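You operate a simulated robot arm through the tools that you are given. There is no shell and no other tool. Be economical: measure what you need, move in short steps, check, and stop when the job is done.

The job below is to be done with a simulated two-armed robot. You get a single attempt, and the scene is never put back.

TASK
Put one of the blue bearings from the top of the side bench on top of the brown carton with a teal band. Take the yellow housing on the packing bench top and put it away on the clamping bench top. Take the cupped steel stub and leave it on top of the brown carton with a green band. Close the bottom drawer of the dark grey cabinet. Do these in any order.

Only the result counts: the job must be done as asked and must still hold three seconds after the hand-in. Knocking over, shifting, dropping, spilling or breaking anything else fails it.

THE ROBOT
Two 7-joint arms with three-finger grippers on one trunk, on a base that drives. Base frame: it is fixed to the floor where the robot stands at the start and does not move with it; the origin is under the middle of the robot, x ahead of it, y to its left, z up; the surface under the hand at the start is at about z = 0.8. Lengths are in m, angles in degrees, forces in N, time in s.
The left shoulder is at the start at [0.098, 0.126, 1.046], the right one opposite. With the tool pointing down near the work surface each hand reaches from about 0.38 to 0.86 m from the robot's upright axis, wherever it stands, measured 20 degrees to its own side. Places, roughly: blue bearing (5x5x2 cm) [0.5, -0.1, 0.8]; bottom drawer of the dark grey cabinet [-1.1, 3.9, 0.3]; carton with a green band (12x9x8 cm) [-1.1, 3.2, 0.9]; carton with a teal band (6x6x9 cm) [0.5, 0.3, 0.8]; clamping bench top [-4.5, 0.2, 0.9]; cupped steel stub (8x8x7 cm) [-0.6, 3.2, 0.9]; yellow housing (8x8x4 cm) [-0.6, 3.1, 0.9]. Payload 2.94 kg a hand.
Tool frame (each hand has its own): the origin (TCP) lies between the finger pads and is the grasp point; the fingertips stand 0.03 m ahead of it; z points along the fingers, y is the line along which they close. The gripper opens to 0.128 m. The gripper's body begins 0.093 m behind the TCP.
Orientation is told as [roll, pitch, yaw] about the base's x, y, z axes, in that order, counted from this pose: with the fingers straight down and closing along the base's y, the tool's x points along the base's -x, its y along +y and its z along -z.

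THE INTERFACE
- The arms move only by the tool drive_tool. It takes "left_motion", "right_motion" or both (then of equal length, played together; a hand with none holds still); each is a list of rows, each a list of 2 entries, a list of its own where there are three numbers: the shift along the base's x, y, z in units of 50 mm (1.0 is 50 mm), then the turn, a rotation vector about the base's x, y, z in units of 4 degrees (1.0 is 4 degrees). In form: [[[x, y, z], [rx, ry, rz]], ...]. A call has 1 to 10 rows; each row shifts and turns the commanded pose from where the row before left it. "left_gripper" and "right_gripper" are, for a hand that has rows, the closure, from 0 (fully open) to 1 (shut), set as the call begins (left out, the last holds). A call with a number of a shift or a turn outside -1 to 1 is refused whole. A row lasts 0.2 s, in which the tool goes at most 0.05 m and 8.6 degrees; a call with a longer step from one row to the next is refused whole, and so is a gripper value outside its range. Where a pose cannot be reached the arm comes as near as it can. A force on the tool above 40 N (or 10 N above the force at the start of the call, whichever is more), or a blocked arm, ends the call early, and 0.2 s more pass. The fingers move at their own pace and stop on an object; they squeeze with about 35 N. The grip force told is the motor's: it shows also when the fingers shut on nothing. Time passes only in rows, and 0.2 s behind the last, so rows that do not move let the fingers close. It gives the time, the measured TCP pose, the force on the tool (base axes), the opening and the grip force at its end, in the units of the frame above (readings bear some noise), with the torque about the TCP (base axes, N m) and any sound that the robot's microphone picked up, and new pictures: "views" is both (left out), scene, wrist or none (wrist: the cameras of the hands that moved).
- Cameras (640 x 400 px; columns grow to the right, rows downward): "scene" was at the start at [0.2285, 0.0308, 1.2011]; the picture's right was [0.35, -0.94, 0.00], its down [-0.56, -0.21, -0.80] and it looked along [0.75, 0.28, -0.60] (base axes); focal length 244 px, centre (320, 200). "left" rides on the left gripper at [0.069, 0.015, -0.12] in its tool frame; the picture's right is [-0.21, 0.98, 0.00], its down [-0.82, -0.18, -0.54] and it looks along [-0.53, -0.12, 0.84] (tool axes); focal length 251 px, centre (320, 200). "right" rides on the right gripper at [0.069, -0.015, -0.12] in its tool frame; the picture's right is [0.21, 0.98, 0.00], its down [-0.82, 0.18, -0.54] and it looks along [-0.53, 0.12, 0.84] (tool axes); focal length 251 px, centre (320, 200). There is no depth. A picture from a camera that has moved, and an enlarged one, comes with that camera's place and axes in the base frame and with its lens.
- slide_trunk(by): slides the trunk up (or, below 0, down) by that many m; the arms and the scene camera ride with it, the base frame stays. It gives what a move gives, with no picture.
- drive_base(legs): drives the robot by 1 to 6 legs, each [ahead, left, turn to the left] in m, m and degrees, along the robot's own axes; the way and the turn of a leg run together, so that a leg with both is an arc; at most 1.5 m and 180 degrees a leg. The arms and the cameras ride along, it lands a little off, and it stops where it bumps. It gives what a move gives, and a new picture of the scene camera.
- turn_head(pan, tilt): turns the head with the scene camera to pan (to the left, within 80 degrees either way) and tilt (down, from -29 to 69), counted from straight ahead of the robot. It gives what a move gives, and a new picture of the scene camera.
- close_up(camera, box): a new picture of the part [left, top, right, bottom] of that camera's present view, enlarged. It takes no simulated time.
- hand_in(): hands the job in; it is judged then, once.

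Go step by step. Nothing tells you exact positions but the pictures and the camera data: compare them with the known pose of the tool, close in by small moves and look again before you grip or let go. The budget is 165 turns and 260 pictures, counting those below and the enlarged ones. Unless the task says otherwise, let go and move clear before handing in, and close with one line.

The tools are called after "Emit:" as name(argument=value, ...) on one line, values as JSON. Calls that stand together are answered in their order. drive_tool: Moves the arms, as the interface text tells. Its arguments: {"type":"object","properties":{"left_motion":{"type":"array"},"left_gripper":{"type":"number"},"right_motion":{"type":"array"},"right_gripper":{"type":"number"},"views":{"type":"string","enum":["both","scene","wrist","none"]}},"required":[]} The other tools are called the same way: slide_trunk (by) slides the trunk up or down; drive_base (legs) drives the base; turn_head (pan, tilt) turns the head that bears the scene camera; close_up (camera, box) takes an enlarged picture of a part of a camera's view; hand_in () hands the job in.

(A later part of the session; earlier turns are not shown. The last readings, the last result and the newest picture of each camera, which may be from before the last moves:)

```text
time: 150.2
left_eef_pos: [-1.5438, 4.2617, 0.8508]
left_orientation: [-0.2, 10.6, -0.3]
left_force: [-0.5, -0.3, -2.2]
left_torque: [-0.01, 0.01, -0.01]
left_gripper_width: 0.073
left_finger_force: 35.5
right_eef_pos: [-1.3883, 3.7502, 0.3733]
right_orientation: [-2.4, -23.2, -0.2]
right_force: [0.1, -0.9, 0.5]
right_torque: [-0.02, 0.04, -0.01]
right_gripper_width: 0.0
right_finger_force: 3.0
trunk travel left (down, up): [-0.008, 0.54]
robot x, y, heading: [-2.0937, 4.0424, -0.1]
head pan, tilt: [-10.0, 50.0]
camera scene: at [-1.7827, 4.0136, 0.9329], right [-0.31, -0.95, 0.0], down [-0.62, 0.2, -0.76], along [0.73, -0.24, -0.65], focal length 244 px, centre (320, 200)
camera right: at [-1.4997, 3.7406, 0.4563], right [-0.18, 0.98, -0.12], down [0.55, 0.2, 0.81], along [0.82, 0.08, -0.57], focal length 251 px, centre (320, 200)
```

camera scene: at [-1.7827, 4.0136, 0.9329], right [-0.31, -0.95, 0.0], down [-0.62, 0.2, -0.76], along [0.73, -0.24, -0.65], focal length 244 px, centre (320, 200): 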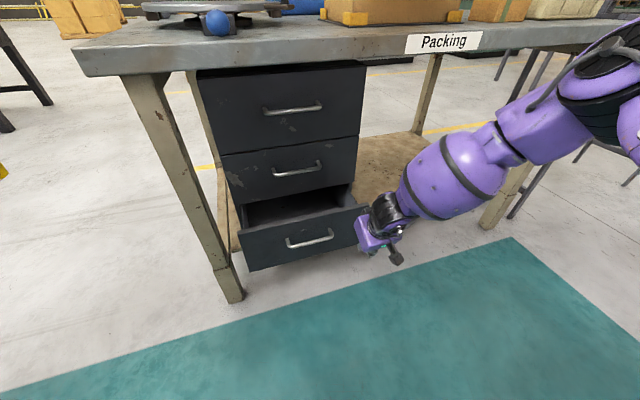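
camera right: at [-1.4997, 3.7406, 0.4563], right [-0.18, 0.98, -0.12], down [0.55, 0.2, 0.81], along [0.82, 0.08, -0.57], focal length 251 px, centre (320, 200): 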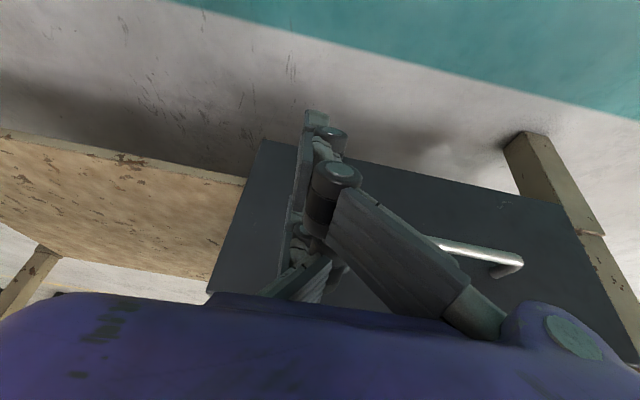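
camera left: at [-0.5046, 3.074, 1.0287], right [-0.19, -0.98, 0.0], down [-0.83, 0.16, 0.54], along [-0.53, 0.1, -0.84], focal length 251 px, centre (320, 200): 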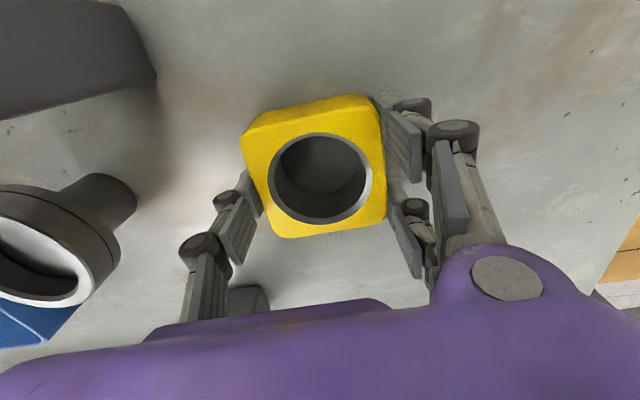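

The fist is beside the handle at tip z≈0.345, squarely on the panel. I drive the base 0.07 m forward (still short of contact), then push with the arm.

Emit:
drive_base(legs=[[0.07, 0, 0]])

Emit:
drive_tool(right_motion=[[[0.5, 0, 0], [0, 0, 0]], [[0.5, 0, 0], [0, 0, 0]], [[0.5, 0, 0], [0, 0, 0]], [[0.5, 0, 0], [0, 0, 0]]], views="both")

```text
time: 151.2
left_eef_pos: [-1.4729, 4.2615, 0.8509]
left_orientation: [-0.3, 10.6, -0.2]
left_force: [0.6, 1.1, -2.3]
left_torque: [0.01, 0.03, -0.05]
left_gripper_width: 0.0726
left_finger_force: 35.1
right_eef_pos: [-1.317, 3.7501, 0.3729]
right_orientation: [-2.5, -23.2, -0.1]
right_force: [-0.5, 0.8, -0.3]
right_torque: [-0.01, 0.01, -0.02]
right_gripper_width: 0.0
right_finger_force: 2.4
trunk travel left (down, up): [-0.008, 0.54]
robot x, y, heading: [-2.0244, 4.0445, -0.3]
head pan, tilt: [-10.0, 50.0]
camera scene: at [-1.7121, 4.0136, 0.9327], right [-0.31, -0.95, 0.0], down [-0.62, 0.2, -0.76], along [0.73, -0.24, -0.65], focal length 244 px, centre (320, 200)
```

scene: 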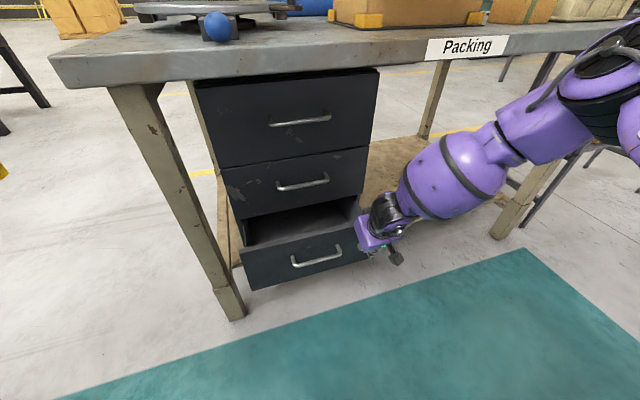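

```text
time: 152.2
left_eef_pos: [-1.4734, 4.2616, 0.8521]
left_orientation: [-0.3, 10.6, -0.3]
left_force: [0.5, 0.1, -2.1]
left_torque: [-0.02, -0.05, 0.03]
left_gripper_width: 0.0728
left_finger_force: 35.0
right_eef_pos: [-1.2269, 3.7503, 0.373]
right_orientation: [-2.7, -23.2, -0.1]
right_force: [-0.7, -0.1, -0.5]
right_torque: [0.02, -0.02, -0.02]
right_gripper_width: 0.0
right_finger_force: 3.1
right hand out of reach, approached as far as the arm can: row 4
trunk travel left (down, up): [-0.008, 0.54]
robot x, y, heading: [-2.0217, 4.0427, -0.2]
head pan, tilt: [-10.0, 50.0]
camera scene: at [-1.7179, 4.0263, 0.9193], right [-0.18, -0.98, 0.0], down [-0.75, 0.14, -0.64], along [0.63, -0.11, -0.77], focal length 244 px, centre (320, 200)
camera right: at [-1.3382, 3.7404, 0.4564], right [-0.18, 0.98, -0.13], down [0.55, 0.2, 0.81], along [0.82, 0.08, -0.57], focal length 251 px, centre (320, 200)
```

scene: 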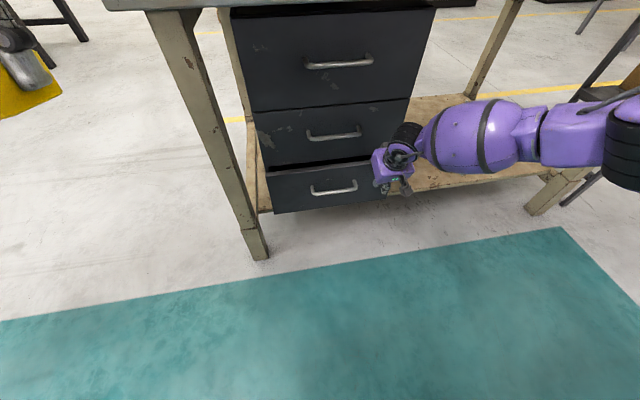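
right: 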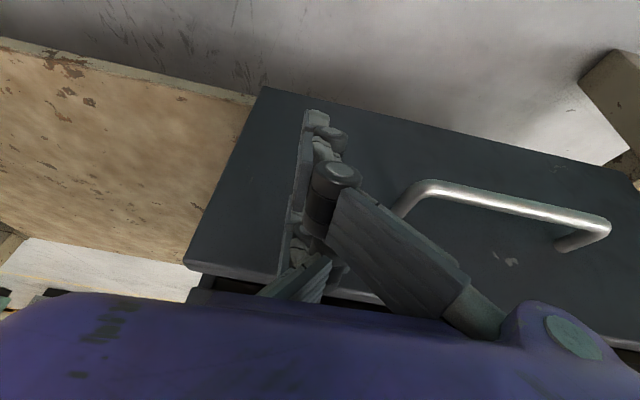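

The drawer is sliding in easily. The arm is at its reach limit, so the base provides the last few centimetres.

Emit:
drive_base(legs=[[0.04, 0, 0]])

Emit:
close_up(camera="scene", box=[220, 80, 460, 230])

```text
time: 153.2
left_eef_pos: [-1.4304, 4.26, 0.8516]
left_orientation: [-0.1, 10.6, -0.2]
left_force: [-0.3, 0.6, -2.8]
left_torque: [0.01, -0.01, 0.0]
left_gripper_width: 0.0727
left_finger_force: 34.7
right_eef_pos: [-1.1889, 3.7501, 0.3723]
right_orientation: [-2.4, -22.7, -0.3]
right_force: [-0.6, -0.7, 0.6]
right_torque: [0.01, 0.02, 0.04]
right_gripper_width: 0.0001
right_finger_force: 2.8
trunk travel left (down, up): [-0.008, 0.54]
robot x, y, heading: [-1.9848, 4.0405, -0.6]
head pan, tilt: [-10.0, 50.0]
stopped in leg 1: the force on the tool passed its limit at 53 N (the readings are from after the stop); the commanded pose is now the measured one
camera scene: at [-1.6759, 4.0254, 0.9192], right [-0.18, -0.98, 0.0], down [-0.75, 0.14, -0.64], along [0.63, -0.11, -0.77], focal length 244 px, centre (320, 200)
```

scene: 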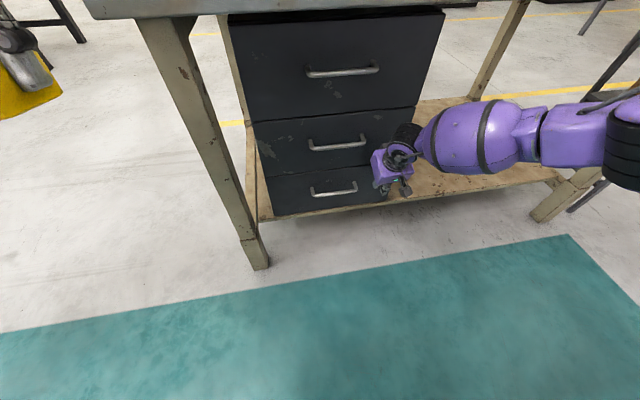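

```text
2.67 times, centred on (340, 155) of scene
camera zoom: at [-1.6759, 4.0254, 0.9192], right [-0.18, -0.98, 0.0], down [-0.75, 0.14, -0.64], along [0.63, -0.11, -0.77], focal length 651 px, centre (267, 320)
```

zoom: 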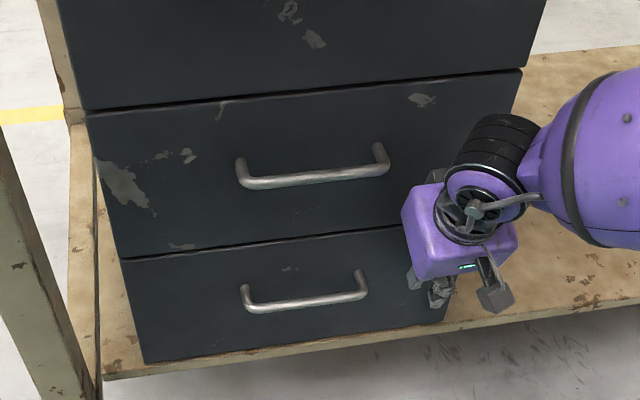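

The drawer looks flush and hit its stop. I back off and confirm.

Emit:
drive_base(legs=[[-0.2, 0, 0]])

Emit:
close_up(camera="scene", box=[220, 20, 460, 200])

Emit:
close_up(camera="right", box=[0, 0, 640, 400])

```text
time: 154.8
left_eef_pos: [-1.6335, 4.2619, 0.85]
left_orientation: [-0.1, 10.7, -0.2]
left_force: [-0.2, 0.8, -2.3]
left_torque: [-0.02, -0.03, 0.0]
left_gripper_width: 0.0729
left_finger_force: 35.2
right_eef_pos: [-1.3906, 3.7517, 0.3724]
right_orientation: [-2.4, -22.6, -0.3]
right_force: [0.3, -1.3, -0.1]
right_torque: [0.0, -0.01, -0.01]
right_gripper_width: 0.0
right_finger_force: 2.7
trunk travel left (down, up): [-0.008, 0.54]
robot x, y, heading: [-2.1863, 4.0388, -0.2]
head pan, tilt: [-10.0, 50.0]
camera scene: at [-1.8786, 4.0265, 0.9193], right [-0.18, -0.98, 0.0], down [-0.75, 0.14, -0.64], along [0.63, -0.11, -0.77], focal length 244 px, centre (320, 200)
```

scene: 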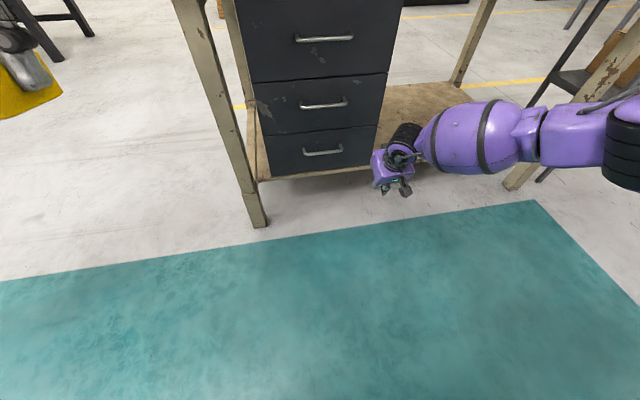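

```text
2.22 times, centred on (340, 110) of scene
camera zoom: at [-1.8786, 4.0265, 0.9193], right [-0.18, -0.98, 0.0], down [-0.75, 0.14, -0.64], along [0.63, -0.11, -0.77], focal length 543 px, centre (276, 400)
```

zoom: 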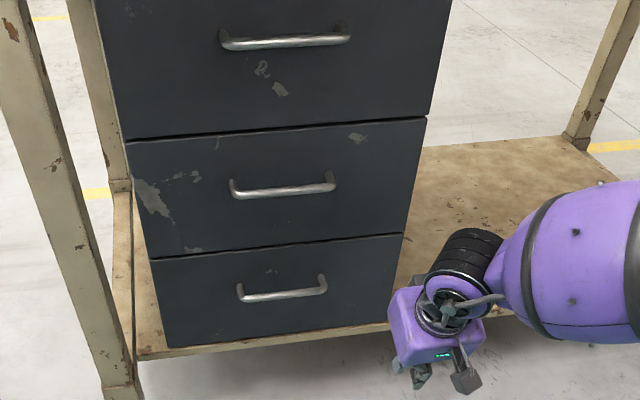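

```text
1.00 times, centred on (320, 200) of right (not enlarged: the box is as wide or as high as the picture)
camera zoom: at [-1.5019, 3.7422, 0.4557], right [-0.18, 0.98, -0.12], down [0.55, 0.2, 0.81], along [0.81, 0.08, -0.58], focal length 251 px, centre (320, 200)
```

zoom: 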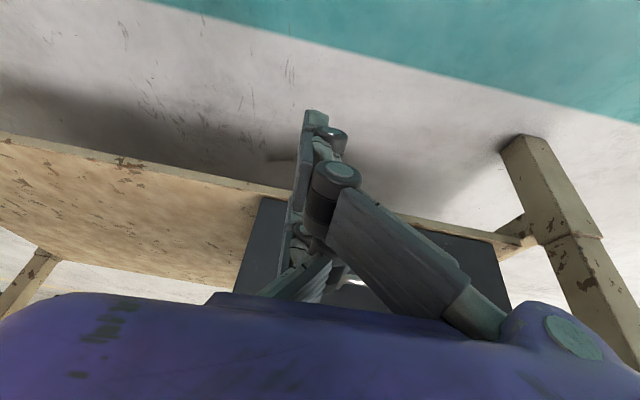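

The drawer is closed. Now I raise the trunk and right arm again to travel to the clamping bench.

Emit:
slide_trunk(by=0.25)

Emit:
drive_tool(right_motion=[[[-0.1, 0.2, 0.9], [0, 0.6, 0]], [[-0.1, 0.2, 0.9], [0, 0.6, 0]], [[-0.1, 0.2, 0.9], [0, 0.6, 0]], [[-0.1, 0.2, 0.9], [0, 0.6, 0]], [[-0.2, 0, 0.9], [0, 0.6, 0]], [[-0.2, 0, 0.9], [0, 0.6, 0]], [[-0.2, 0, 0.9], [0, 0.6, 0]], [[-0.2, 0, 0.9], [0, 0.6, 0]], [[-0.2, 0, 0.9], [0, 0.6, 0]], [[-0.2, 0, 0.9], [0, 0, 0]]], views="none")

Emit:
drive_base(legs=[[0.3, -0.5, 0], [0, 0, -90]])

Emit:
turn_head(pan=-30, tilt=15)

```text
time: 157.4
left_eef_pos: [-1.6329, 4.2618, 1.1004]
left_orientation: [0.0, 10.6, -0.2]
left_force: [0.6, 0.3, -1.9]
left_torque: [0.0, 0.03, 0.01]
left_gripper_width: 0.0729
left_finger_force: 35.3
right_eef_pos: [-1.3877, 3.7508, 0.7581]
right_orientation: [-2.4, -33.3, -0.3]
right_force: [-0.2, 0.0, -0.9]
right_torque: [0.03, 0.01, 0.02]
right_gripper_width: 0.0
right_finger_force: 3.4
trunk travel left (down, up): [-0.258, 0.29]
robot x, y, heading: [-2.1849, 4.0423, -0.4]
head pan, tilt: [-10.0, 50.0]
```

```text
time: 159.6
left_eef_pos: [-1.6327, 4.2618, 1.1012]
left_orientation: [-0.1, 10.5, -0.2]
left_force: [-0.9, 0.0, -2.6]
left_torque: [-0.01, -0.03, 0.02]
left_gripper_width: 0.0726
left_finger_force: 35.0
right_eef_pos: [-1.4749, 3.6911, 1.1268]
right_orientation: [-2.6, -11.8, -0.3]
right_force: [-0.1, 0.2, -0.1]
right_torque: [0.03, -0.04, -0.02]
right_gripper_width: 0.0
right_finger_force: 3.1
right hand out of reach, approached as far as the arm can: row 5, 6, 7, 8, 9, 10
trunk travel left (down, up): [-0.258, 0.29]
robot x, y, heading: [-2.1845, 4.0426, -0.2]
head pan, tilt: [-10.0, 50.0]
```

```text
time: 168.4
left_eef_pos: [-1.6793, 2.9768, 1.1002]
left_orientation: [0.0, 10.7, -91.3]
left_force: [-0.4, 0.0, -3.0]
left_torque: [-0.04, 0.01, -0.01]
left_gripper_width: 0.0726
left_finger_force: 34.5
right_eef_pos: [-2.2523, 2.8273, 1.1258]
right_orientation: [-2.5, -11.7, -91.3]
right_force: [0.2, -0.1, -0.4]
right_torque: [0.02, -0.02, -0.04]
right_gripper_width: 0.0001
right_finger_force: 2.3
trunk travel left (down, up): [-0.258, 0.29]
robot x, y, heading: [-1.8912, 3.5311, -91.2]
head pan, tilt: [-10.0, 50.0]
camera scene: at [-1.9312, 3.3071, 1.2001], right [-0.89, 0.45, 0.0], down [0.27, 0.55, -0.79], along [-0.35, -0.71, -0.61], focal length 244 px, centre (320, 200)
```

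scene: 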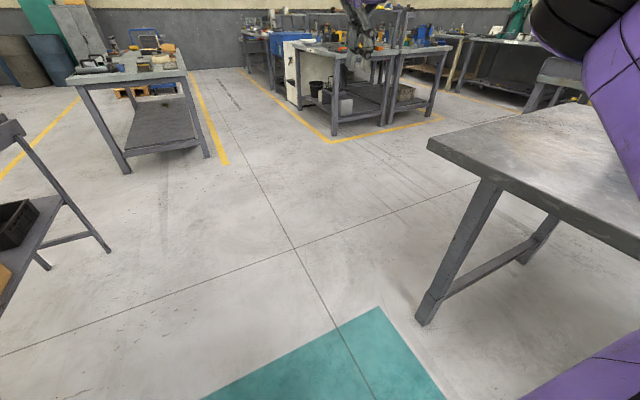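

```text
time: 169.4
left_eef_pos: [-1.679, 2.9765, 1.1013]
left_orientation: [-0.1, 10.5, -91.3]
left_force: [-0.1, 0.1, -2.2]
left_torque: [0.02, 0.0, -0.02]
left_gripper_width: 0.0728
left_finger_force: 35.6
right_eef_pos: [-2.2509, 2.8268, 1.1265]
right_orientation: [-2.5, -11.9, -91.3]
right_force: [-0.3, 1.0, 0.4]
right_torque: [-0.02, 0.0, -0.01]
right_gripper_width: 0.0
right_finger_force: 3.1
trunk travel left (down, up): [-0.258, 0.29]
robot x, y, heading: [-1.8904, 3.5274, -91.1]
head pan, tilt: [-30.0, 15.0]
camera scene: at [-1.941, 3.3048, 1.2361], right [-0.85, 0.52, 0.0], down [0.13, 0.22, -0.97], along [-0.5, -0.82, -0.26], focal length 244 px, centre (320, 200)
```

scene: 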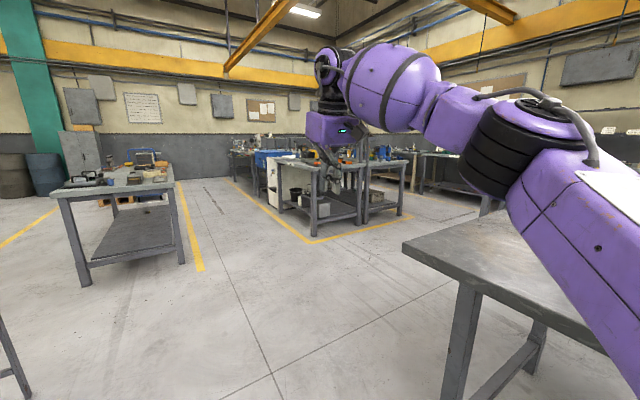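

The clamping bench should be the cluster ahead-right, beyond the yellow line. I'll drive south past the tables, then head south-west.

Emit:
drive_base(legs=[[1.4, 0, 0], [0, 0, -50], [0.8, 0, 0]])

Emit:
turn_head(pan=0, tilt=20)

```text
time: 182.6
left_eef_pos: [-2.8515, 1.1045, 1.1002]
left_orientation: [-0.2, 10.6, -141.3]
left_force: [0.3, -0.1, -2.5]
left_torque: [0.0, 0.03, -0.04]
left_gripper_width: 0.0727
left_finger_force: 35.0
right_eef_pos: [-3.3326, 1.4468, 1.127]
right_orientation: [-2.5, -11.8, -141.4]
right_force: [1.2, -0.1, 0.5]
right_torque: [0.01, -0.01, -0.02]
right_gripper_width: 0.0
right_finger_force: 3.3
trunk travel left (down, up): [-0.258, 0.29]
robot x, y, heading: [-2.5621, 1.6244, -141.4]
head pan, tilt: [-30.0, 15.0]
camera scene: at [-2.7685, 1.5167, 1.2361], right [-0.15, 0.99, 0.0], down [0.26, 0.04, -0.97], along [-0.95, -0.14, -0.26], focal length 244 px, centre (320, 200)
```

scene: 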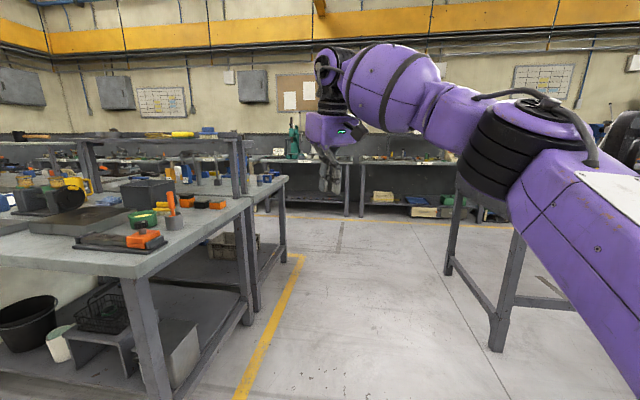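

```text
time: 183.6
left_eef_pos: [-2.8509, 1.1045, 1.1005]
left_orientation: [-0.1, 10.6, -141.4]
left_force: [0.3, 0.0, -2.1]
left_torque: [-0.01, 0.02, 0.0]
left_gripper_width: 0.0726
left_finger_force: 35.2
right_eef_pos: [-3.3338, 1.4468, 1.126]
right_orientation: [-2.5, -11.9, -141.5]
right_force: [-0.3, -0.2, -1.1]
right_torque: [-0.01, -0.02, -0.02]
right_gripper_width: 0.0
right_finger_force: 2.6
trunk travel left (down, up): [-0.258, 0.29]
robot x, y, heading: [-2.5629, 1.6232, -141.6]
head pan, tilt: [0.0, 20.0]
camera scene: at [-2.7489, 1.4728, 1.228], right [-0.62, 0.78, 0.0], down [0.27, 0.21, -0.94], along [-0.73, -0.59, -0.34], focal length 244 px, centre (320, 200)
```

scene: 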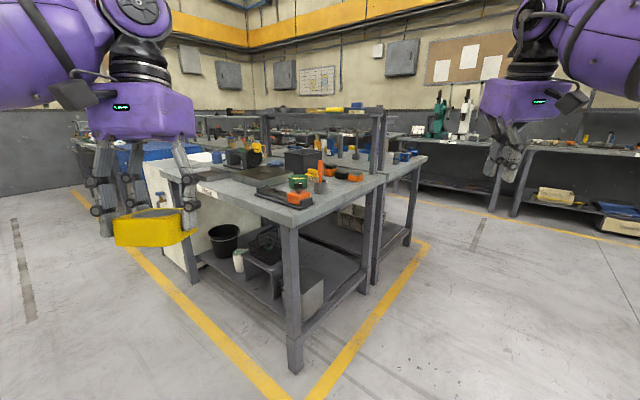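

The benches come as two tables back to back with a rack between them. I'll zoom in on the label to tell which one is the clamping bench.

Emit:
close_up(camera="scene", box=[150, 100, 430, 260])

Emit:
close_up(camera="scene", box=[170, 160, 270, 220])

```text
2.29 times, centred on (290, 180) of scene
camera zoom: at [-2.7489, 1.4728, 1.228], right [-0.62, 0.78, 0.0], down [0.27, 0.21, -0.94], along [-0.73, -0.59, -0.34], focal length 558 px, centre (389, 246)
```

zoom: 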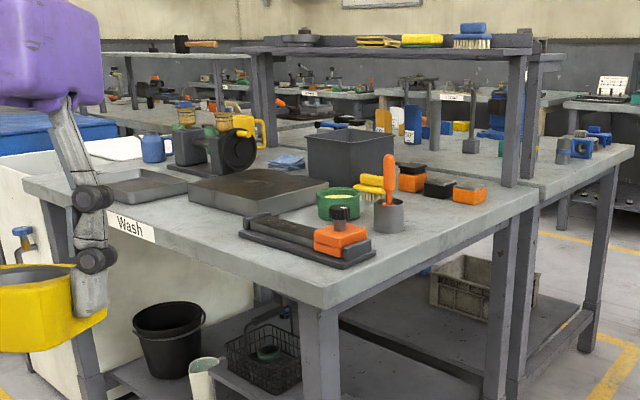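

```text
6.40 times, centred on (220, 190) of scene
camera zoom: at [-2.7489, 1.4728, 1.228], right [-0.62, 0.78, 0.0], down [0.27, 0.21, -0.94], along [-0.73, -0.59, -0.34], focal length 1563 px, centre (960, 264)
```

zoom: 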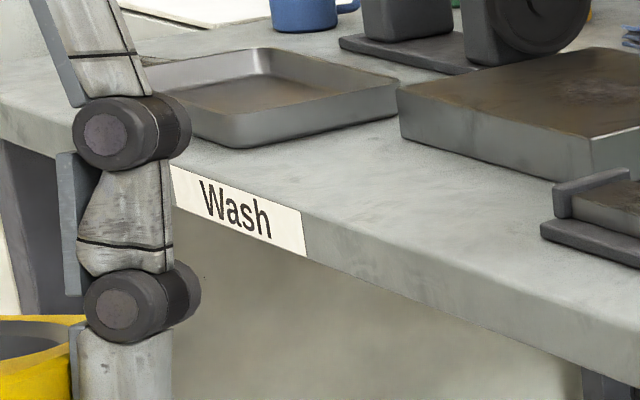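

The east table is "Wash", so the clamping bench is the west table, x about -4.1 to -4.86 and y -0.3 to 0.9. I'll slide west along the north side, facing south, to inspect it.

Emit:
drive_base(legs=[[0, 0, 51.5], [-0.2, -1.0, 0], [0, -0.95, 0]])

Emit:
turn_head(pan=0, tilt=25)

```text
time: 203.4
left_eef_pos: [-4.304, 1.2811, 1.101]
left_orientation: [0.0, 10.6, -90.2]
left_force: [0.6, -0.5, -2.3]
left_torque: [0.01, -0.02, -0.02]
left_gripper_width: 0.0729
left_finger_force: 35.1
right_eef_pos: [-4.8734, 1.1211, 1.127]
right_orientation: [-2.5, -11.7, -90.1]
right_force: [0.0, -0.9, -0.7]
right_torque: [0.01, -0.01, 0.0]
right_gripper_width: 0.0005
right_finger_force: 2.8
trunk travel left (down, up): [-0.258, 0.29]
robot x, y, heading: [-4.5261, 1.8319, -90.0]
head pan, tilt: [0.0, 20.0]
camera scene: at [-4.5263, 1.5932, 1.228], right [-1.0, 0.0, 0.0], down [0.0, 0.34, -0.94], along [0.0, -0.94, -0.34], focal length 244 px, centre (320, 200)
```

scene: 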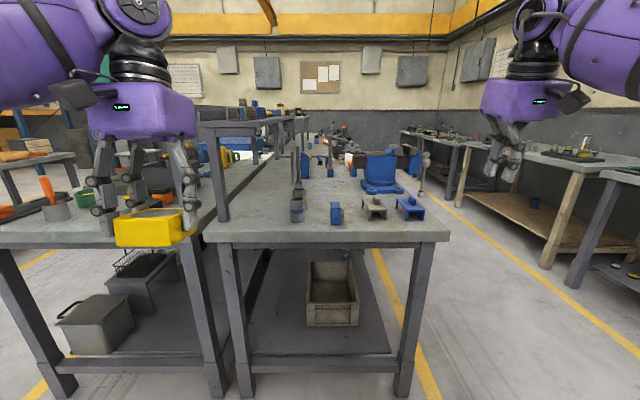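

```text
time: 204.1
left_eef_pos: [-4.3031, 1.2832, 1.1011]
left_orientation: [-0.2, 10.6, -90.1]
left_force: [0.3, -0.5, -3.0]
left_torque: [-0.01, 0.0, 0.0]
left_gripper_width: 0.073
left_finger_force: 34.8
right_eef_pos: [-4.8727, 1.1213, 1.1266]
right_orientation: [-2.6, -11.7, -90.1]
right_force: [1.1, -0.4, -0.2]
right_torque: [-0.05, -0.03, 0.01]
right_gripper_width: 0.0
right_finger_force: 2.9
trunk travel left (down, up): [-0.258, 0.29]
robot x, y, heading: [-4.5223, 1.8319, -90.0]
head pan, tilt: [0.0, 25.0]
camera scene: at [-4.5263, 1.5942, 1.2199], right [-1.0, 0.0, 0.0], down [0.0, 0.42, -0.91], along [0.0, -0.91, -0.42], focal length 244 px, centre (320, 200)
```

scene: 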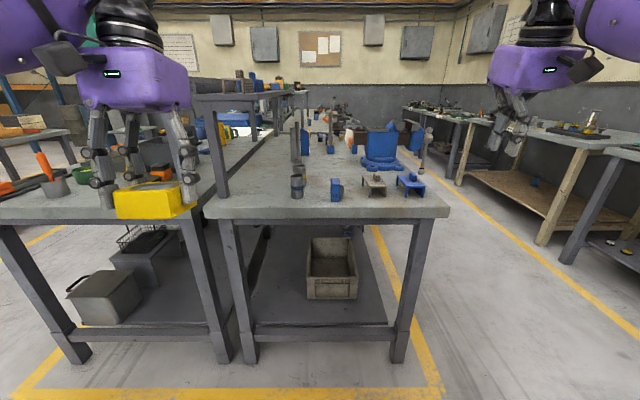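

This is the clamping bench, with small clamps near its north edge. I'll zoom in to find a free spot for the housing.

Emit:
close_up(camera="scene", box=[195, 120, 455, 250])

```text
2.46 times, centred on (325, 185) of scene
camera zoom: at [-4.5263, 1.5942, 1.2199], right [-1.0, 0.0, 0.0], down [0.0, 0.42, -0.91], along [0.0, -0.91, -0.42], focal length 601 px, centre (308, 237)
```

zoom: 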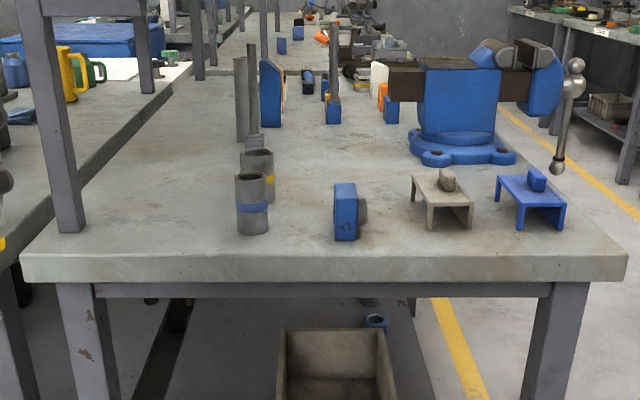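

There is a free area at about [-4.32, 0.74], between the rack post and the cups. I'll level the left hand, shift it slightly west and pull the right hand back before driving in.

Emit:
drive_tool(left_motion=[[[-0.2, 0, 0], [-0.67, 0, 0]], [[-0.2, 0, 0], [-0.66, 0, 0]], [[-0.2, 0, 0], [-0.66, 0, 0]], [[0, 0, 0], [-0.66, 0, 0]], [[0, 0, 0], [0, 0, 0]], [[0, 0, 0], [0, 0, 0]]], right_motion=[[[0, 0.8, 0], [0, 0, 0]], [[0, 0.8, 0], [0, 0, 0]], [[0, 0.8, 0], [0, 0, 0]], [[0, 0.8, 0], [0, 0, 0]], [[0, 0.8, 0], [0, 0, 0]], [[0, 0.8, 0], [0, 0, 0]]], views="none")

Emit:
drive_base(legs=[[0.36, 0, 0]])

Emit:
turn_head(pan=10, tilt=35)

```text
time: 205.5
left_eef_pos: [-4.334, 1.2829, 1.1009]
left_orientation: [-0.1, -0.1, -90.1]
left_force: [0.0, 0.6, -2.3]
left_torque: [0.01, -0.05, -0.02]
left_gripper_width: 0.0728
left_finger_force: 34.4
right_eef_pos: [-4.8734, 1.3623, 1.1257]
right_orientation: [-2.6, -11.8, -90.0]
right_force: [0.2, 0.4, 0.2]
right_torque: [-0.01, -0.05, -0.02]
right_gripper_width: 0.0001
right_finger_force: 2.9
trunk travel left (down, up): [-0.258, 0.29]
robot x, y, heading: [-4.529, 1.8311, -90.0]
head pan, tilt: [0.0, 25.0]
```

```text
time: 207.8
left_eef_pos: [-4.3353, 0.9228, 1.0999]
left_orientation: [-0.1, 0.1, -90.2]
left_force: [-0.4, -0.4, -2.4]
left_torque: [0.0, 0.02, 0.01]
left_gripper_width: 0.073
left_finger_force: 35.1
right_eef_pos: [-4.8743, 1.0036, 1.1241]
right_orientation: [-2.4, -11.8, -90.2]
right_force: [0.6, -0.9, -1.5]
right_torque: [0.02, -0.01, 0.0]
right_gripper_width: 0.0
right_finger_force: 2.7
trunk travel left (down, up): [-0.258, 0.29]
robot x, y, heading: [-4.5272, 1.4763, -90.3]
head pan, tilt: [0.0, 25.0]
camera scene: at [-4.5278, 1.2344, 1.2198], right [-1.0, 0.0, 0.0], down [0.0, 0.42, -0.91], along [0.0, -0.91, -0.42], focal length 244 px, centre (320, 200)
```

scene: 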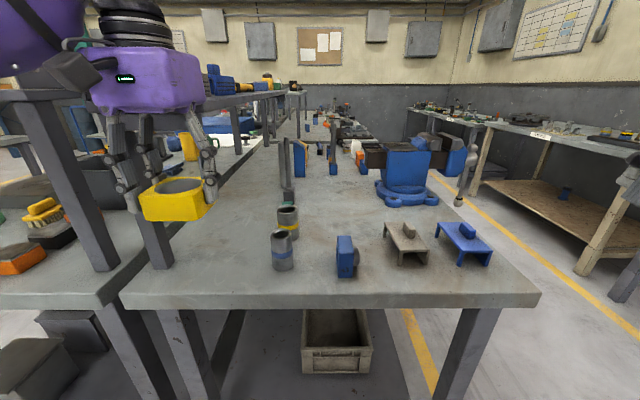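

```text
time: 208.5
left_eef_pos: [-4.3358, 0.9228, 1.1004]
left_orientation: [-0.1, 0.0, -90.1]
left_force: [0.6, -0.1, -2.4]
left_torque: [0.0, 0.01, 0.0]
left_gripper_width: 0.0727
left_finger_force: 35.2
right_eef_pos: [-4.8736, 1.0016, 1.1253]
right_orientation: [-2.5, -11.7, -90.2]
right_force: [-0.9, 0.3, 0.1]
right_torque: [0.01, -0.02, 0.0]
right_gripper_width: 0.0
right_finger_force: 3.4
trunk travel left (down, up): [-0.258, 0.29]
robot x, y, heading: [-4.5293, 1.4698, -90.0]
head pan, tilt: [10.0, 35.0]
camera scene: at [-4.5125, 1.2401, 1.2042], right [-0.99, -0.17, 0.0], down [-0.1, 0.56, -0.82], along [0.14, -0.81, -0.57], focal length 244 px, centre (320, 200)
```

scene: 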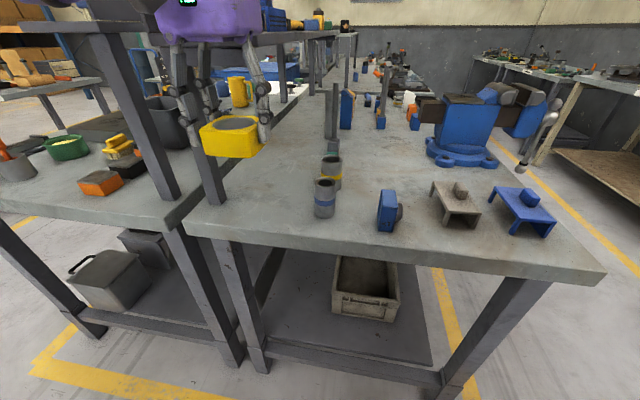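

The free patch spans x -4.41 to -4.21 around y 0.7–0.8. I'll move the housing above [-4.315, 0.72] and hover.

Emit:
drive_tool(left_motion=[[[0.07, -0.8, 0], [0, 0, 0]], [[0.07, -0.8, 0], [0, 0, 0]], [[0.07, -0.8, -0.2], [0, 0, 0]], [[0.07, -0.8, -0.3], [0, 0, 0]], [[0.07, -0.8, -0.3], [0, 0, 0]], [[0.05, 0, -0.8], [0, 0, 0]], [[0, 0, -0.8], [0, 0, 0]]], views="both")

```text
time: 209.0
left_eef_pos: [-4.3305, 0.8784, 1.0992]
left_orientation: [0.3, 1.1, -90.0]
left_force: [-5.3, 19.4, 9.1]
left_torque: [-3.03, -1.23, 0.94]
left_gripper_width: 0.0726
left_finger_force: 34.9
right_eef_pos: [-4.8743, 1.0031, 1.1258]
right_orientation: [-2.5, -11.8, -90.2]
right_force: [1.0, -1.1, 0.1]
right_torque: [0.02, 0.02, 0.01]
right_gripper_width: 0.0001
right_finger_force: 2.4
trunk travel left (down, up): [-0.258, 0.29]
robot x, y, heading: [-4.5274, 1.4762, -90.0]
head pan, tilt: [10.0, 35.0]
stopped in row 2 (left hand): the force on the tool passed its limit at 141 N (the readings are from after the stop); the commanded pose is now the measured one
camera scene: at [-4.5124, 1.2413, 1.2044], right [-0.99, -0.17, 0.0], down [-0.1, 0.56, -0.82], along [0.14, -0.81, -0.57], focal length 244 px, centre (320, 200)
camera left: at [-4.3171, 0.9443, 1.2196], right [0.98, -0.22, 0.0], down [-0.18, -0.83, 0.52], along [-0.11, -0.51, -0.85], focal length 251 px, centre (320, 200)
```

scene: 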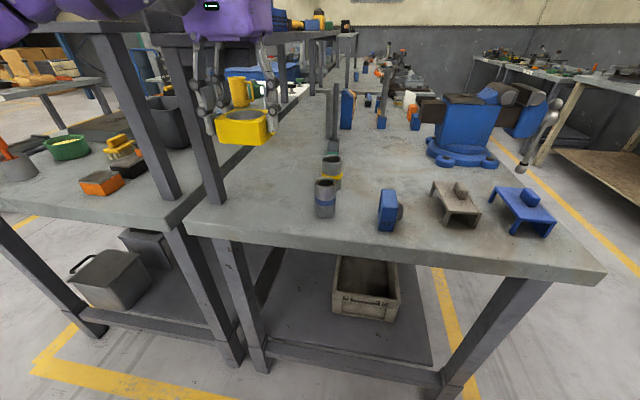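
left: 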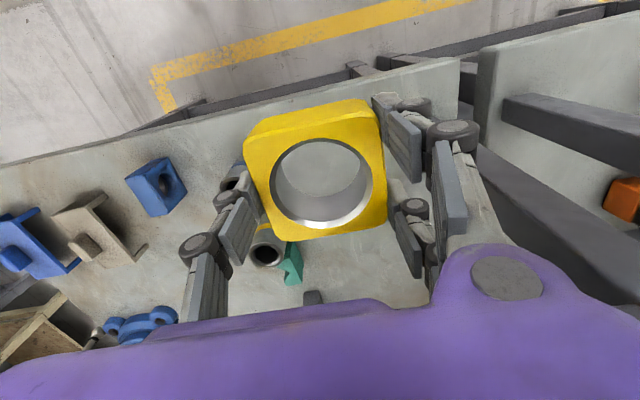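

The hand bumped the rack's shelf edge. I back off straight away and check that nothing was disturbed.

Emit:
drive_tool(left_motion=[[[0, 0.6, 0], [0, 0, 0]], [[-0.3, 0.8, 0], [0, 0, 0]], [[-0.6, 0.4, 0], [0, 0, 0]], [[-0.6, 0, 0], [0, 0, 0]]], views="both")

Emit:
turn_head(pan=20, tilt=15)

```text
time: 210.0
left_eef_pos: [-4.4071, 0.9647, 1.0978]
left_orientation: [0.3, 1.3, -90.1]
left_force: [0.3, 0.2, -3.3]
left_torque: [0.03, 0.0, -0.02]
left_gripper_width: 0.0728
left_finger_force: 34.9
right_eef_pos: [-4.8762, 1.0028, 1.1237]
right_orientation: [-2.4, -11.7, -90.3]
right_force: [-0.2, 0.6, 0.1]
right_torque: [0.02, -0.05, 0.03]
right_gripper_width: 0.0
right_finger_force: 3.2
trunk travel left (down, up): [-0.258, 0.29]
robot x, y, heading: [-4.5282, 1.4759, -90.1]
head pan, tilt: [10.0, 35.0]
camera scene: at [-4.5132, 1.2396, 1.204], right [-0.99, -0.17, 0.0], down [-0.1, 0.57, -0.82], along [0.14, -0.81, -0.57], focal length 244 px, centre (320, 200)
camera left: at [-4.3942, 1.032, 1.219], right [0.98, -0.22, 0.0], down [-0.18, -0.83, 0.52], along [-0.11, -0.51, -0.85], focal length 251 px, centre (320, 200)
```

scene: 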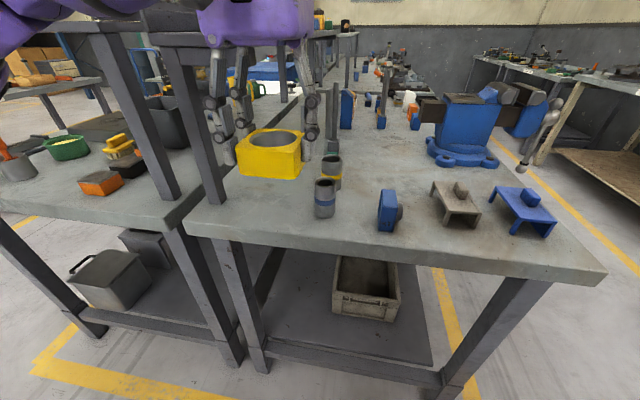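
left: 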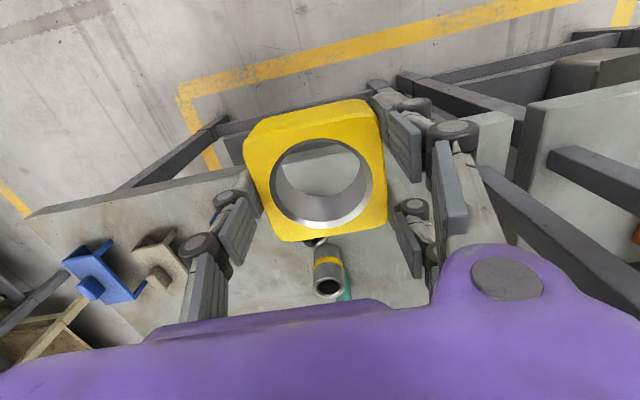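

```text
time: 210.8
left_eef_pos: [-4.4061, 0.9666, 1.099]
left_orientation: [0.2, 1.3, -90.1]
left_force: [0.9, -0.2, -2.6]
left_torque: [0.01, 0.02, -0.01]
left_gripper_width: 0.0727
left_finger_force: 34.5
right_eef_pos: [-4.8746, 1.003, 1.1246]
right_orientation: [-2.5, -11.8, -90.2]
right_force: [-0.7, 0.9, 0.7]
right_torque: [0.01, -0.05, -0.01]
right_gripper_width: 0.0
right_finger_force: 2.8
trunk travel left (down, up): [-0.258, 0.29]
robot x, y, heading: [-4.5245, 1.4733, -90.2]
head pan, tilt: [20.0, 15.0]
camera scene: at [-4.4956, 1.239, 1.236], right [-0.94, -0.34, 0.0], down [-0.09, 0.24, -0.97], along [0.33, -0.91, -0.26], focal length 244 px, centre (320, 200)
```

scene: 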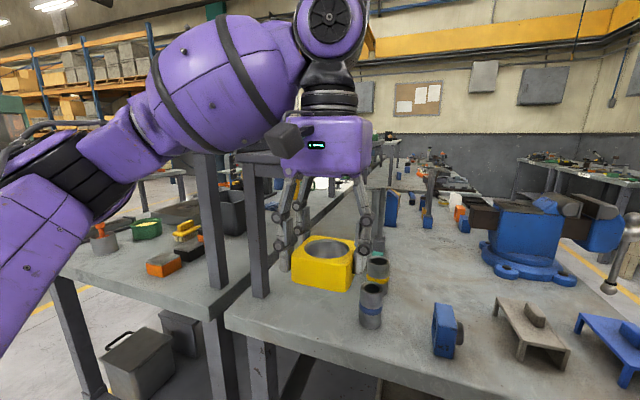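

Everything still looks in place. I'll use the open area in the middle of the bench instead, around [-4.55, 0.53], away from the shelf. I drive in a little and shift west.

Emit:
drive_base(legs=[[0, -0.1, 0], [0.17, 0, 0]])

Emit:
turn_head(pan=0, tilt=40)

```text
time: 213.5
left_eef_pos: [-4.5064, 0.799, 1.1004]
left_orientation: [0.2, 0.9, -90.1]
left_force: [-0.5, 0.2, -1.7]
left_torque: [0.01, 0.0, 0.01]
left_gripper_width: 0.0725
left_finger_force: 34.9
right_eef_pos: [-4.9747, 0.8342, 1.1262]
right_orientation: [-2.5, -11.9, -90.1]
right_force: [-0.2, -0.3, 0.4]
right_torque: [0.01, 0.01, -0.04]
right_gripper_width: 0.0
right_finger_force: 3.0
trunk travel left (down, up): [-0.258, 0.29]
robot x, y, heading: [-4.6285, 1.3044, -90.0]
head pan, tilt: [20.0, 15.0]
camera scene: at [-4.5964, 1.0723, 1.2372], right [-0.94, -0.34, 0.0], down [-0.09, 0.24, -0.97], along [0.33, -0.91, -0.26], focal length 244 px, centre (320, 200)
```

scene: 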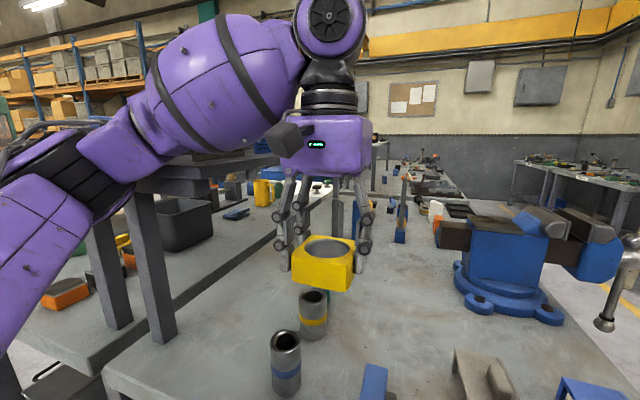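

```text
time: 214.3
left_eef_pos: [-4.5067, 0.7988, 1.1028]
left_orientation: [0.3, 0.9, -90.0]
left_force: [0.4, 0.1, -3.0]
left_torque: [-0.01, -0.03, 0.0]
left_gripper_width: 0.0724
left_finger_force: 35.0
right_eef_pos: [-4.9747, 0.8355, 1.1253]
right_orientation: [-2.5, -11.8, -90.2]
right_force: [-0.5, -0.4, 0.3]
right_torque: [0.01, 0.0, 0.0]
right_gripper_width: 0.0
right_finger_force: 3.2
trunk travel left (down, up): [-0.258, 0.29]
robot x, y, heading: [-4.6281, 1.2995, -89.9]
head pan, tilt: [0.0, 40.0]
camera scene: at [-4.6284, 1.0748, 1.1974], right [-1.0, 0.0, 0.0], down [0.0, 0.64, -0.77], along [0.0, -0.77, -0.64], focal length 244 px, centre (320, 200)
```

scene: 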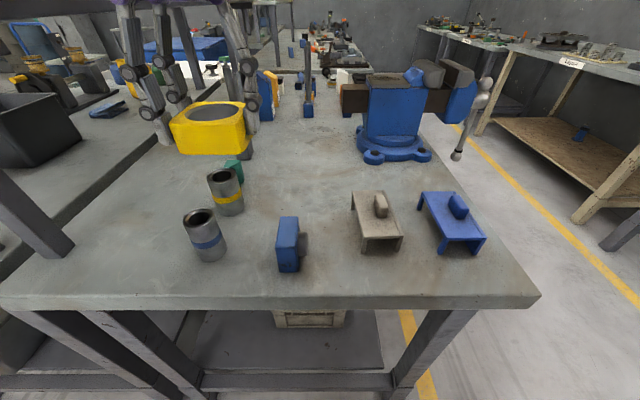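

The free patch centre is at about [-4.555, 0.56], clear of the cups and the vise. I'll move over it and hover.

Emit:
drive_tool(left_motion=[[[-0.16, -0.8, 0], [0, 0, 0]], [[-0.16, -0.8, 0], [0, 0, 0]], [[-0.16, -0.8, 0], [0, 0, 0]], [[-0.16, -0.8, 0], [0, 0, 0]], [[-0.16, -0.8, 0], [0, 0, 0]], [[-0.16, -0.78, 0], [0, 0, 0]], [[0, 0, -0.8], [0, 0, 0]], [[0, 0, -0.8], [0, 0, 0]]], views="both")

```text
time: 216.2
left_eef_pos: [-4.4483, 0.6057, 1.1707]
left_orientation: [-3.5, -11.6, -81.8]
left_force: [-0.4, 0.3, -1.9]
left_torque: [0.02, 0.03, -0.03]
left_gripper_width: 0.0727
left_finger_force: 35.0
right_eef_pos: [-4.9149, 0.8279, 1.1347]
right_orientation: [-2.8, -13.0, -83.9]
right_force: [0.0, -0.6, 0.3]
right_torque: [0.08, 0.04, -0.02]
right_gripper_width: 0.0001
right_finger_force: 2.9
trunk travel left (down, up): [-0.258, 0.29]
robot x, y, heading: [-4.6202, 1.3045, -84.0]
head pan, tilt: [0.0, 40.0]
stopped in row 8 (left hand): the arm was blocked; the commanded pose is now the measured one
camera scene: at [-4.5969, 1.1058, 1.2001], right [-0.99, -0.11, 0.01], down [-0.07, 0.62, -0.78], along [0.08, -0.78, -0.62], focal length 244 px, centre (320, 200)
camera left: at [-4.4408, 0.7001, 1.2722], right [1.0, -0.08, -0.02], down [-0.05, -0.71, 0.7], along [-0.07, -0.7, -0.71], focal length 251 px, centre (320, 200)
```

scene: 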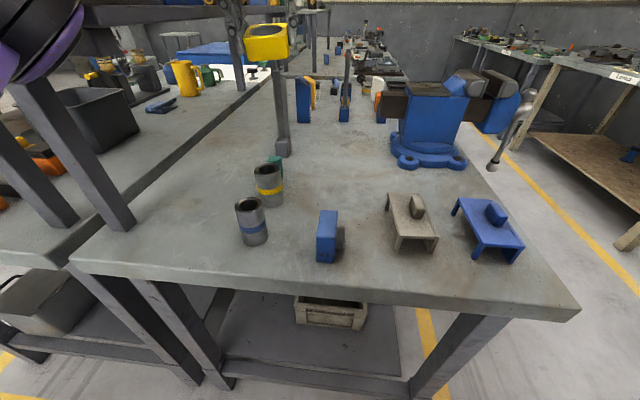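
left: 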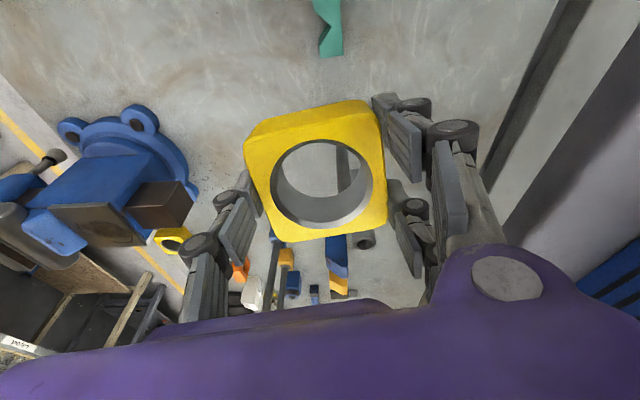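

The left arm's elbow pressed against the rack and twisted the robot by 6°. I retract immediately and look.

Emit:
drive_tool(left_motion=[[[-0.2, 0.8, 0], [0, 0, 0]], [[-0.2, 0.8, 0], [0, 0, 0]], [[-0.2, 0.8, 0], [0, 0, 0]], [[-0.2, 0.8, 0], [0, 0, 0]], [[0, 0, 0], [0, 0, 0]]], views="scene")

Emit:
turn_head(pan=40, tilt=20)

```text
time: 217.4
left_eef_pos: [-4.5094, 0.7314, 1.1443]
left_orientation: [-2.3, -9.4, -83.3]
left_force: [-0.5, -0.8, -2.9]
left_torque: [0.02, -0.02, -0.01]
left_gripper_width: 0.0728
left_finger_force: 35.0
right_eef_pos: [-4.9259, 0.8025, 1.126]
right_orientation: [-2.5, -12.0, -84.6]
right_force: [0.5, -0.2, 0.7]
right_torque: [0.0, -0.01, 0.0]
right_gripper_width: 0.0
right_finger_force: 3.0
trunk travel left (down, up): [-0.258, 0.29]
robot x, y, heading: [-4.6236, 1.3038, -84.5]
head pan, tilt: [0.0, 40.0]
camera scene: at [-4.605, 1.0752, 1.1974], right [-1.0, -0.1, 0.0], down [-0.06, 0.64, -0.77], along [0.07, -0.76, -0.64], focal length 244 px, centre (320, 200)
```

scene: 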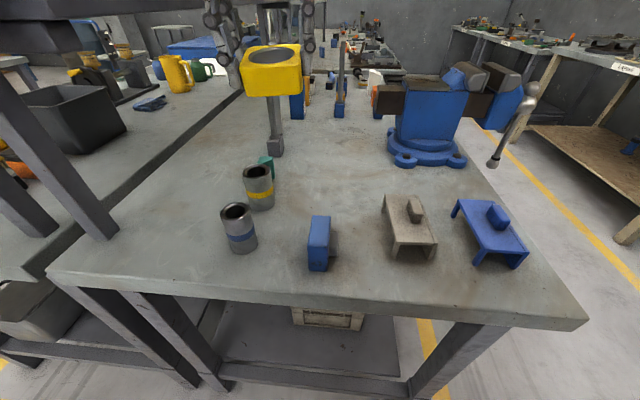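

```text
time: 218.5
left_eef_pos: [-4.5103, 0.7327, 1.1453]
left_orientation: [-2.6, -9.5, -83.4]
left_force: [-0.3, -1.0, -2.5]
left_torque: [0.02, 0.02, 0.01]
left_gripper_width: 0.0728
left_finger_force: 34.8
right_eef_pos: [-4.9255, 0.8028, 1.1261]
right_orientation: [-2.5, -11.8, -84.4]
right_force: [0.1, 0.0, -0.3]
right_torque: [0.01, -0.02, 0.0]
right_gripper_width: 0.0002
right_finger_force: 2.3
trunk travel left (down, up): [-0.258, 0.29]
robot x, y, heading: [-4.6244, 1.3032, -84.4]
head pan, tilt: [40.0, 20.0]
camera scene: at [-4.5463, 1.0946, 1.2286], right [-0.7, -0.71, 0.0], down [-0.24, 0.24, -0.94], along [0.67, -0.66, -0.34], focal length 244 px, centre (320, 200)
```

scene: 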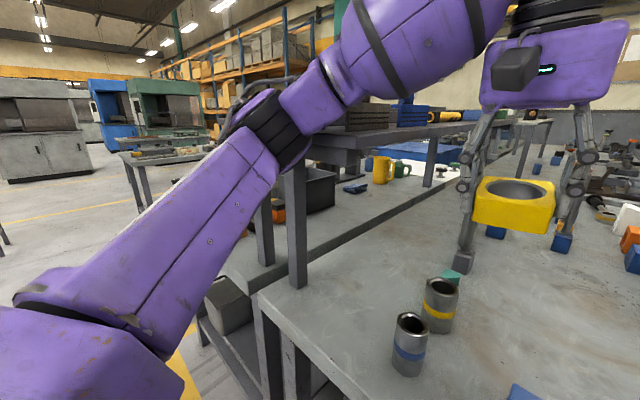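

The left elbow is what hits the rack end. I'll back out, re-square, and shift the robot about 0.35 m west, so the left arm reaches in diagonally with its elbow clear of the rack.

Emit:
drive_base(legs=[[-0.25, 0, 0], [0, -0.33, -5.6]])

Emit:
turn_head(pan=25, tilt=30)

```text
time: 223.4
left_eef_pos: [-4.9087, 0.9602, 1.142]
left_orientation: [-2.6, -9.2, -88.4]
left_force: [-0.7, -0.4, -2.3]
left_torque: [0.05, -0.02, 0.01]
left_gripper_width: 0.0728
left_finger_force: 34.2
right_eef_pos: [-5.3156, 1.0666, 1.1255]
right_orientation: [-2.6, -11.6, -89.3]
right_force: [0.5, 0.3, -0.2]
right_torque: [-0.03, -0.02, 0.02]
right_gripper_width: 0.0
right_finger_force: 3.1
trunk travel left (down, up): [-0.258, 0.29]
robot x, y, heading: [-4.9774, 1.5424, -89.5]
head pan, tilt: [40.0, 20.0]
camera scene: at [-4.9131, 1.3245, 1.228], right [-0.76, -0.65, 0.0], down [-0.22, 0.26, -0.94], along [0.61, -0.71, -0.34], focal length 244 px, centre (320, 200)
```

scene: 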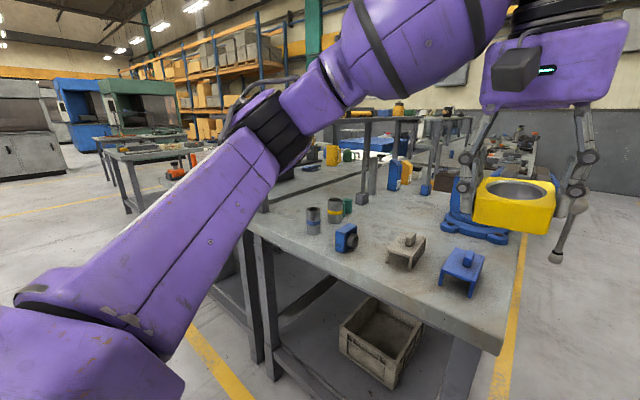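

```text
time: 224.2
left_eef_pos: [-4.909, 0.9608, 1.1433]
left_orientation: [-2.5, -9.2, -88.3]
left_force: [0.0, -1.0, -2.4]
left_torque: [0.0, -0.04, 0.01]
left_gripper_width: 0.0727
left_finger_force: 35.0
right_eef_pos: [-5.3152, 1.0665, 1.1241]
right_orientation: [-2.6, -11.7, -89.4]
right_force: [0.3, -0.1, 0.5]
right_torque: [0.0, 0.0, 0.0]
right_gripper_width: 0.0002
right_finger_force: 2.5
trunk travel left (down, up): [-0.258, 0.29]
robot x, y, heading: [-4.9755, 1.5451, -89.5]
head pan, tilt: [25.0, 30.0]
camera scene: at [-4.9344, 1.3136, 1.212], right [-0.9, -0.43, 0.0], down [-0.22, 0.45, -0.87], along [0.38, -0.78, -0.5], focal length 244 px, centre (320, 200)
```

scene: 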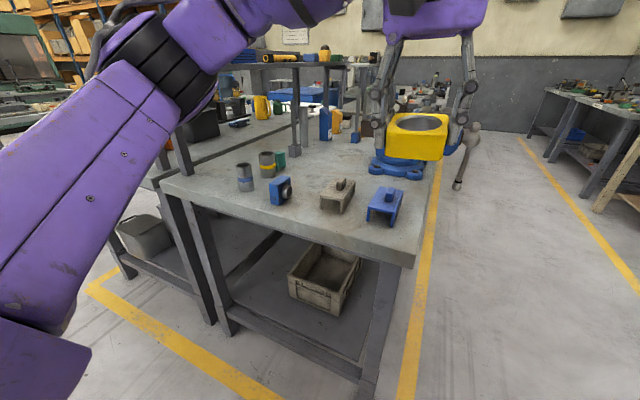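

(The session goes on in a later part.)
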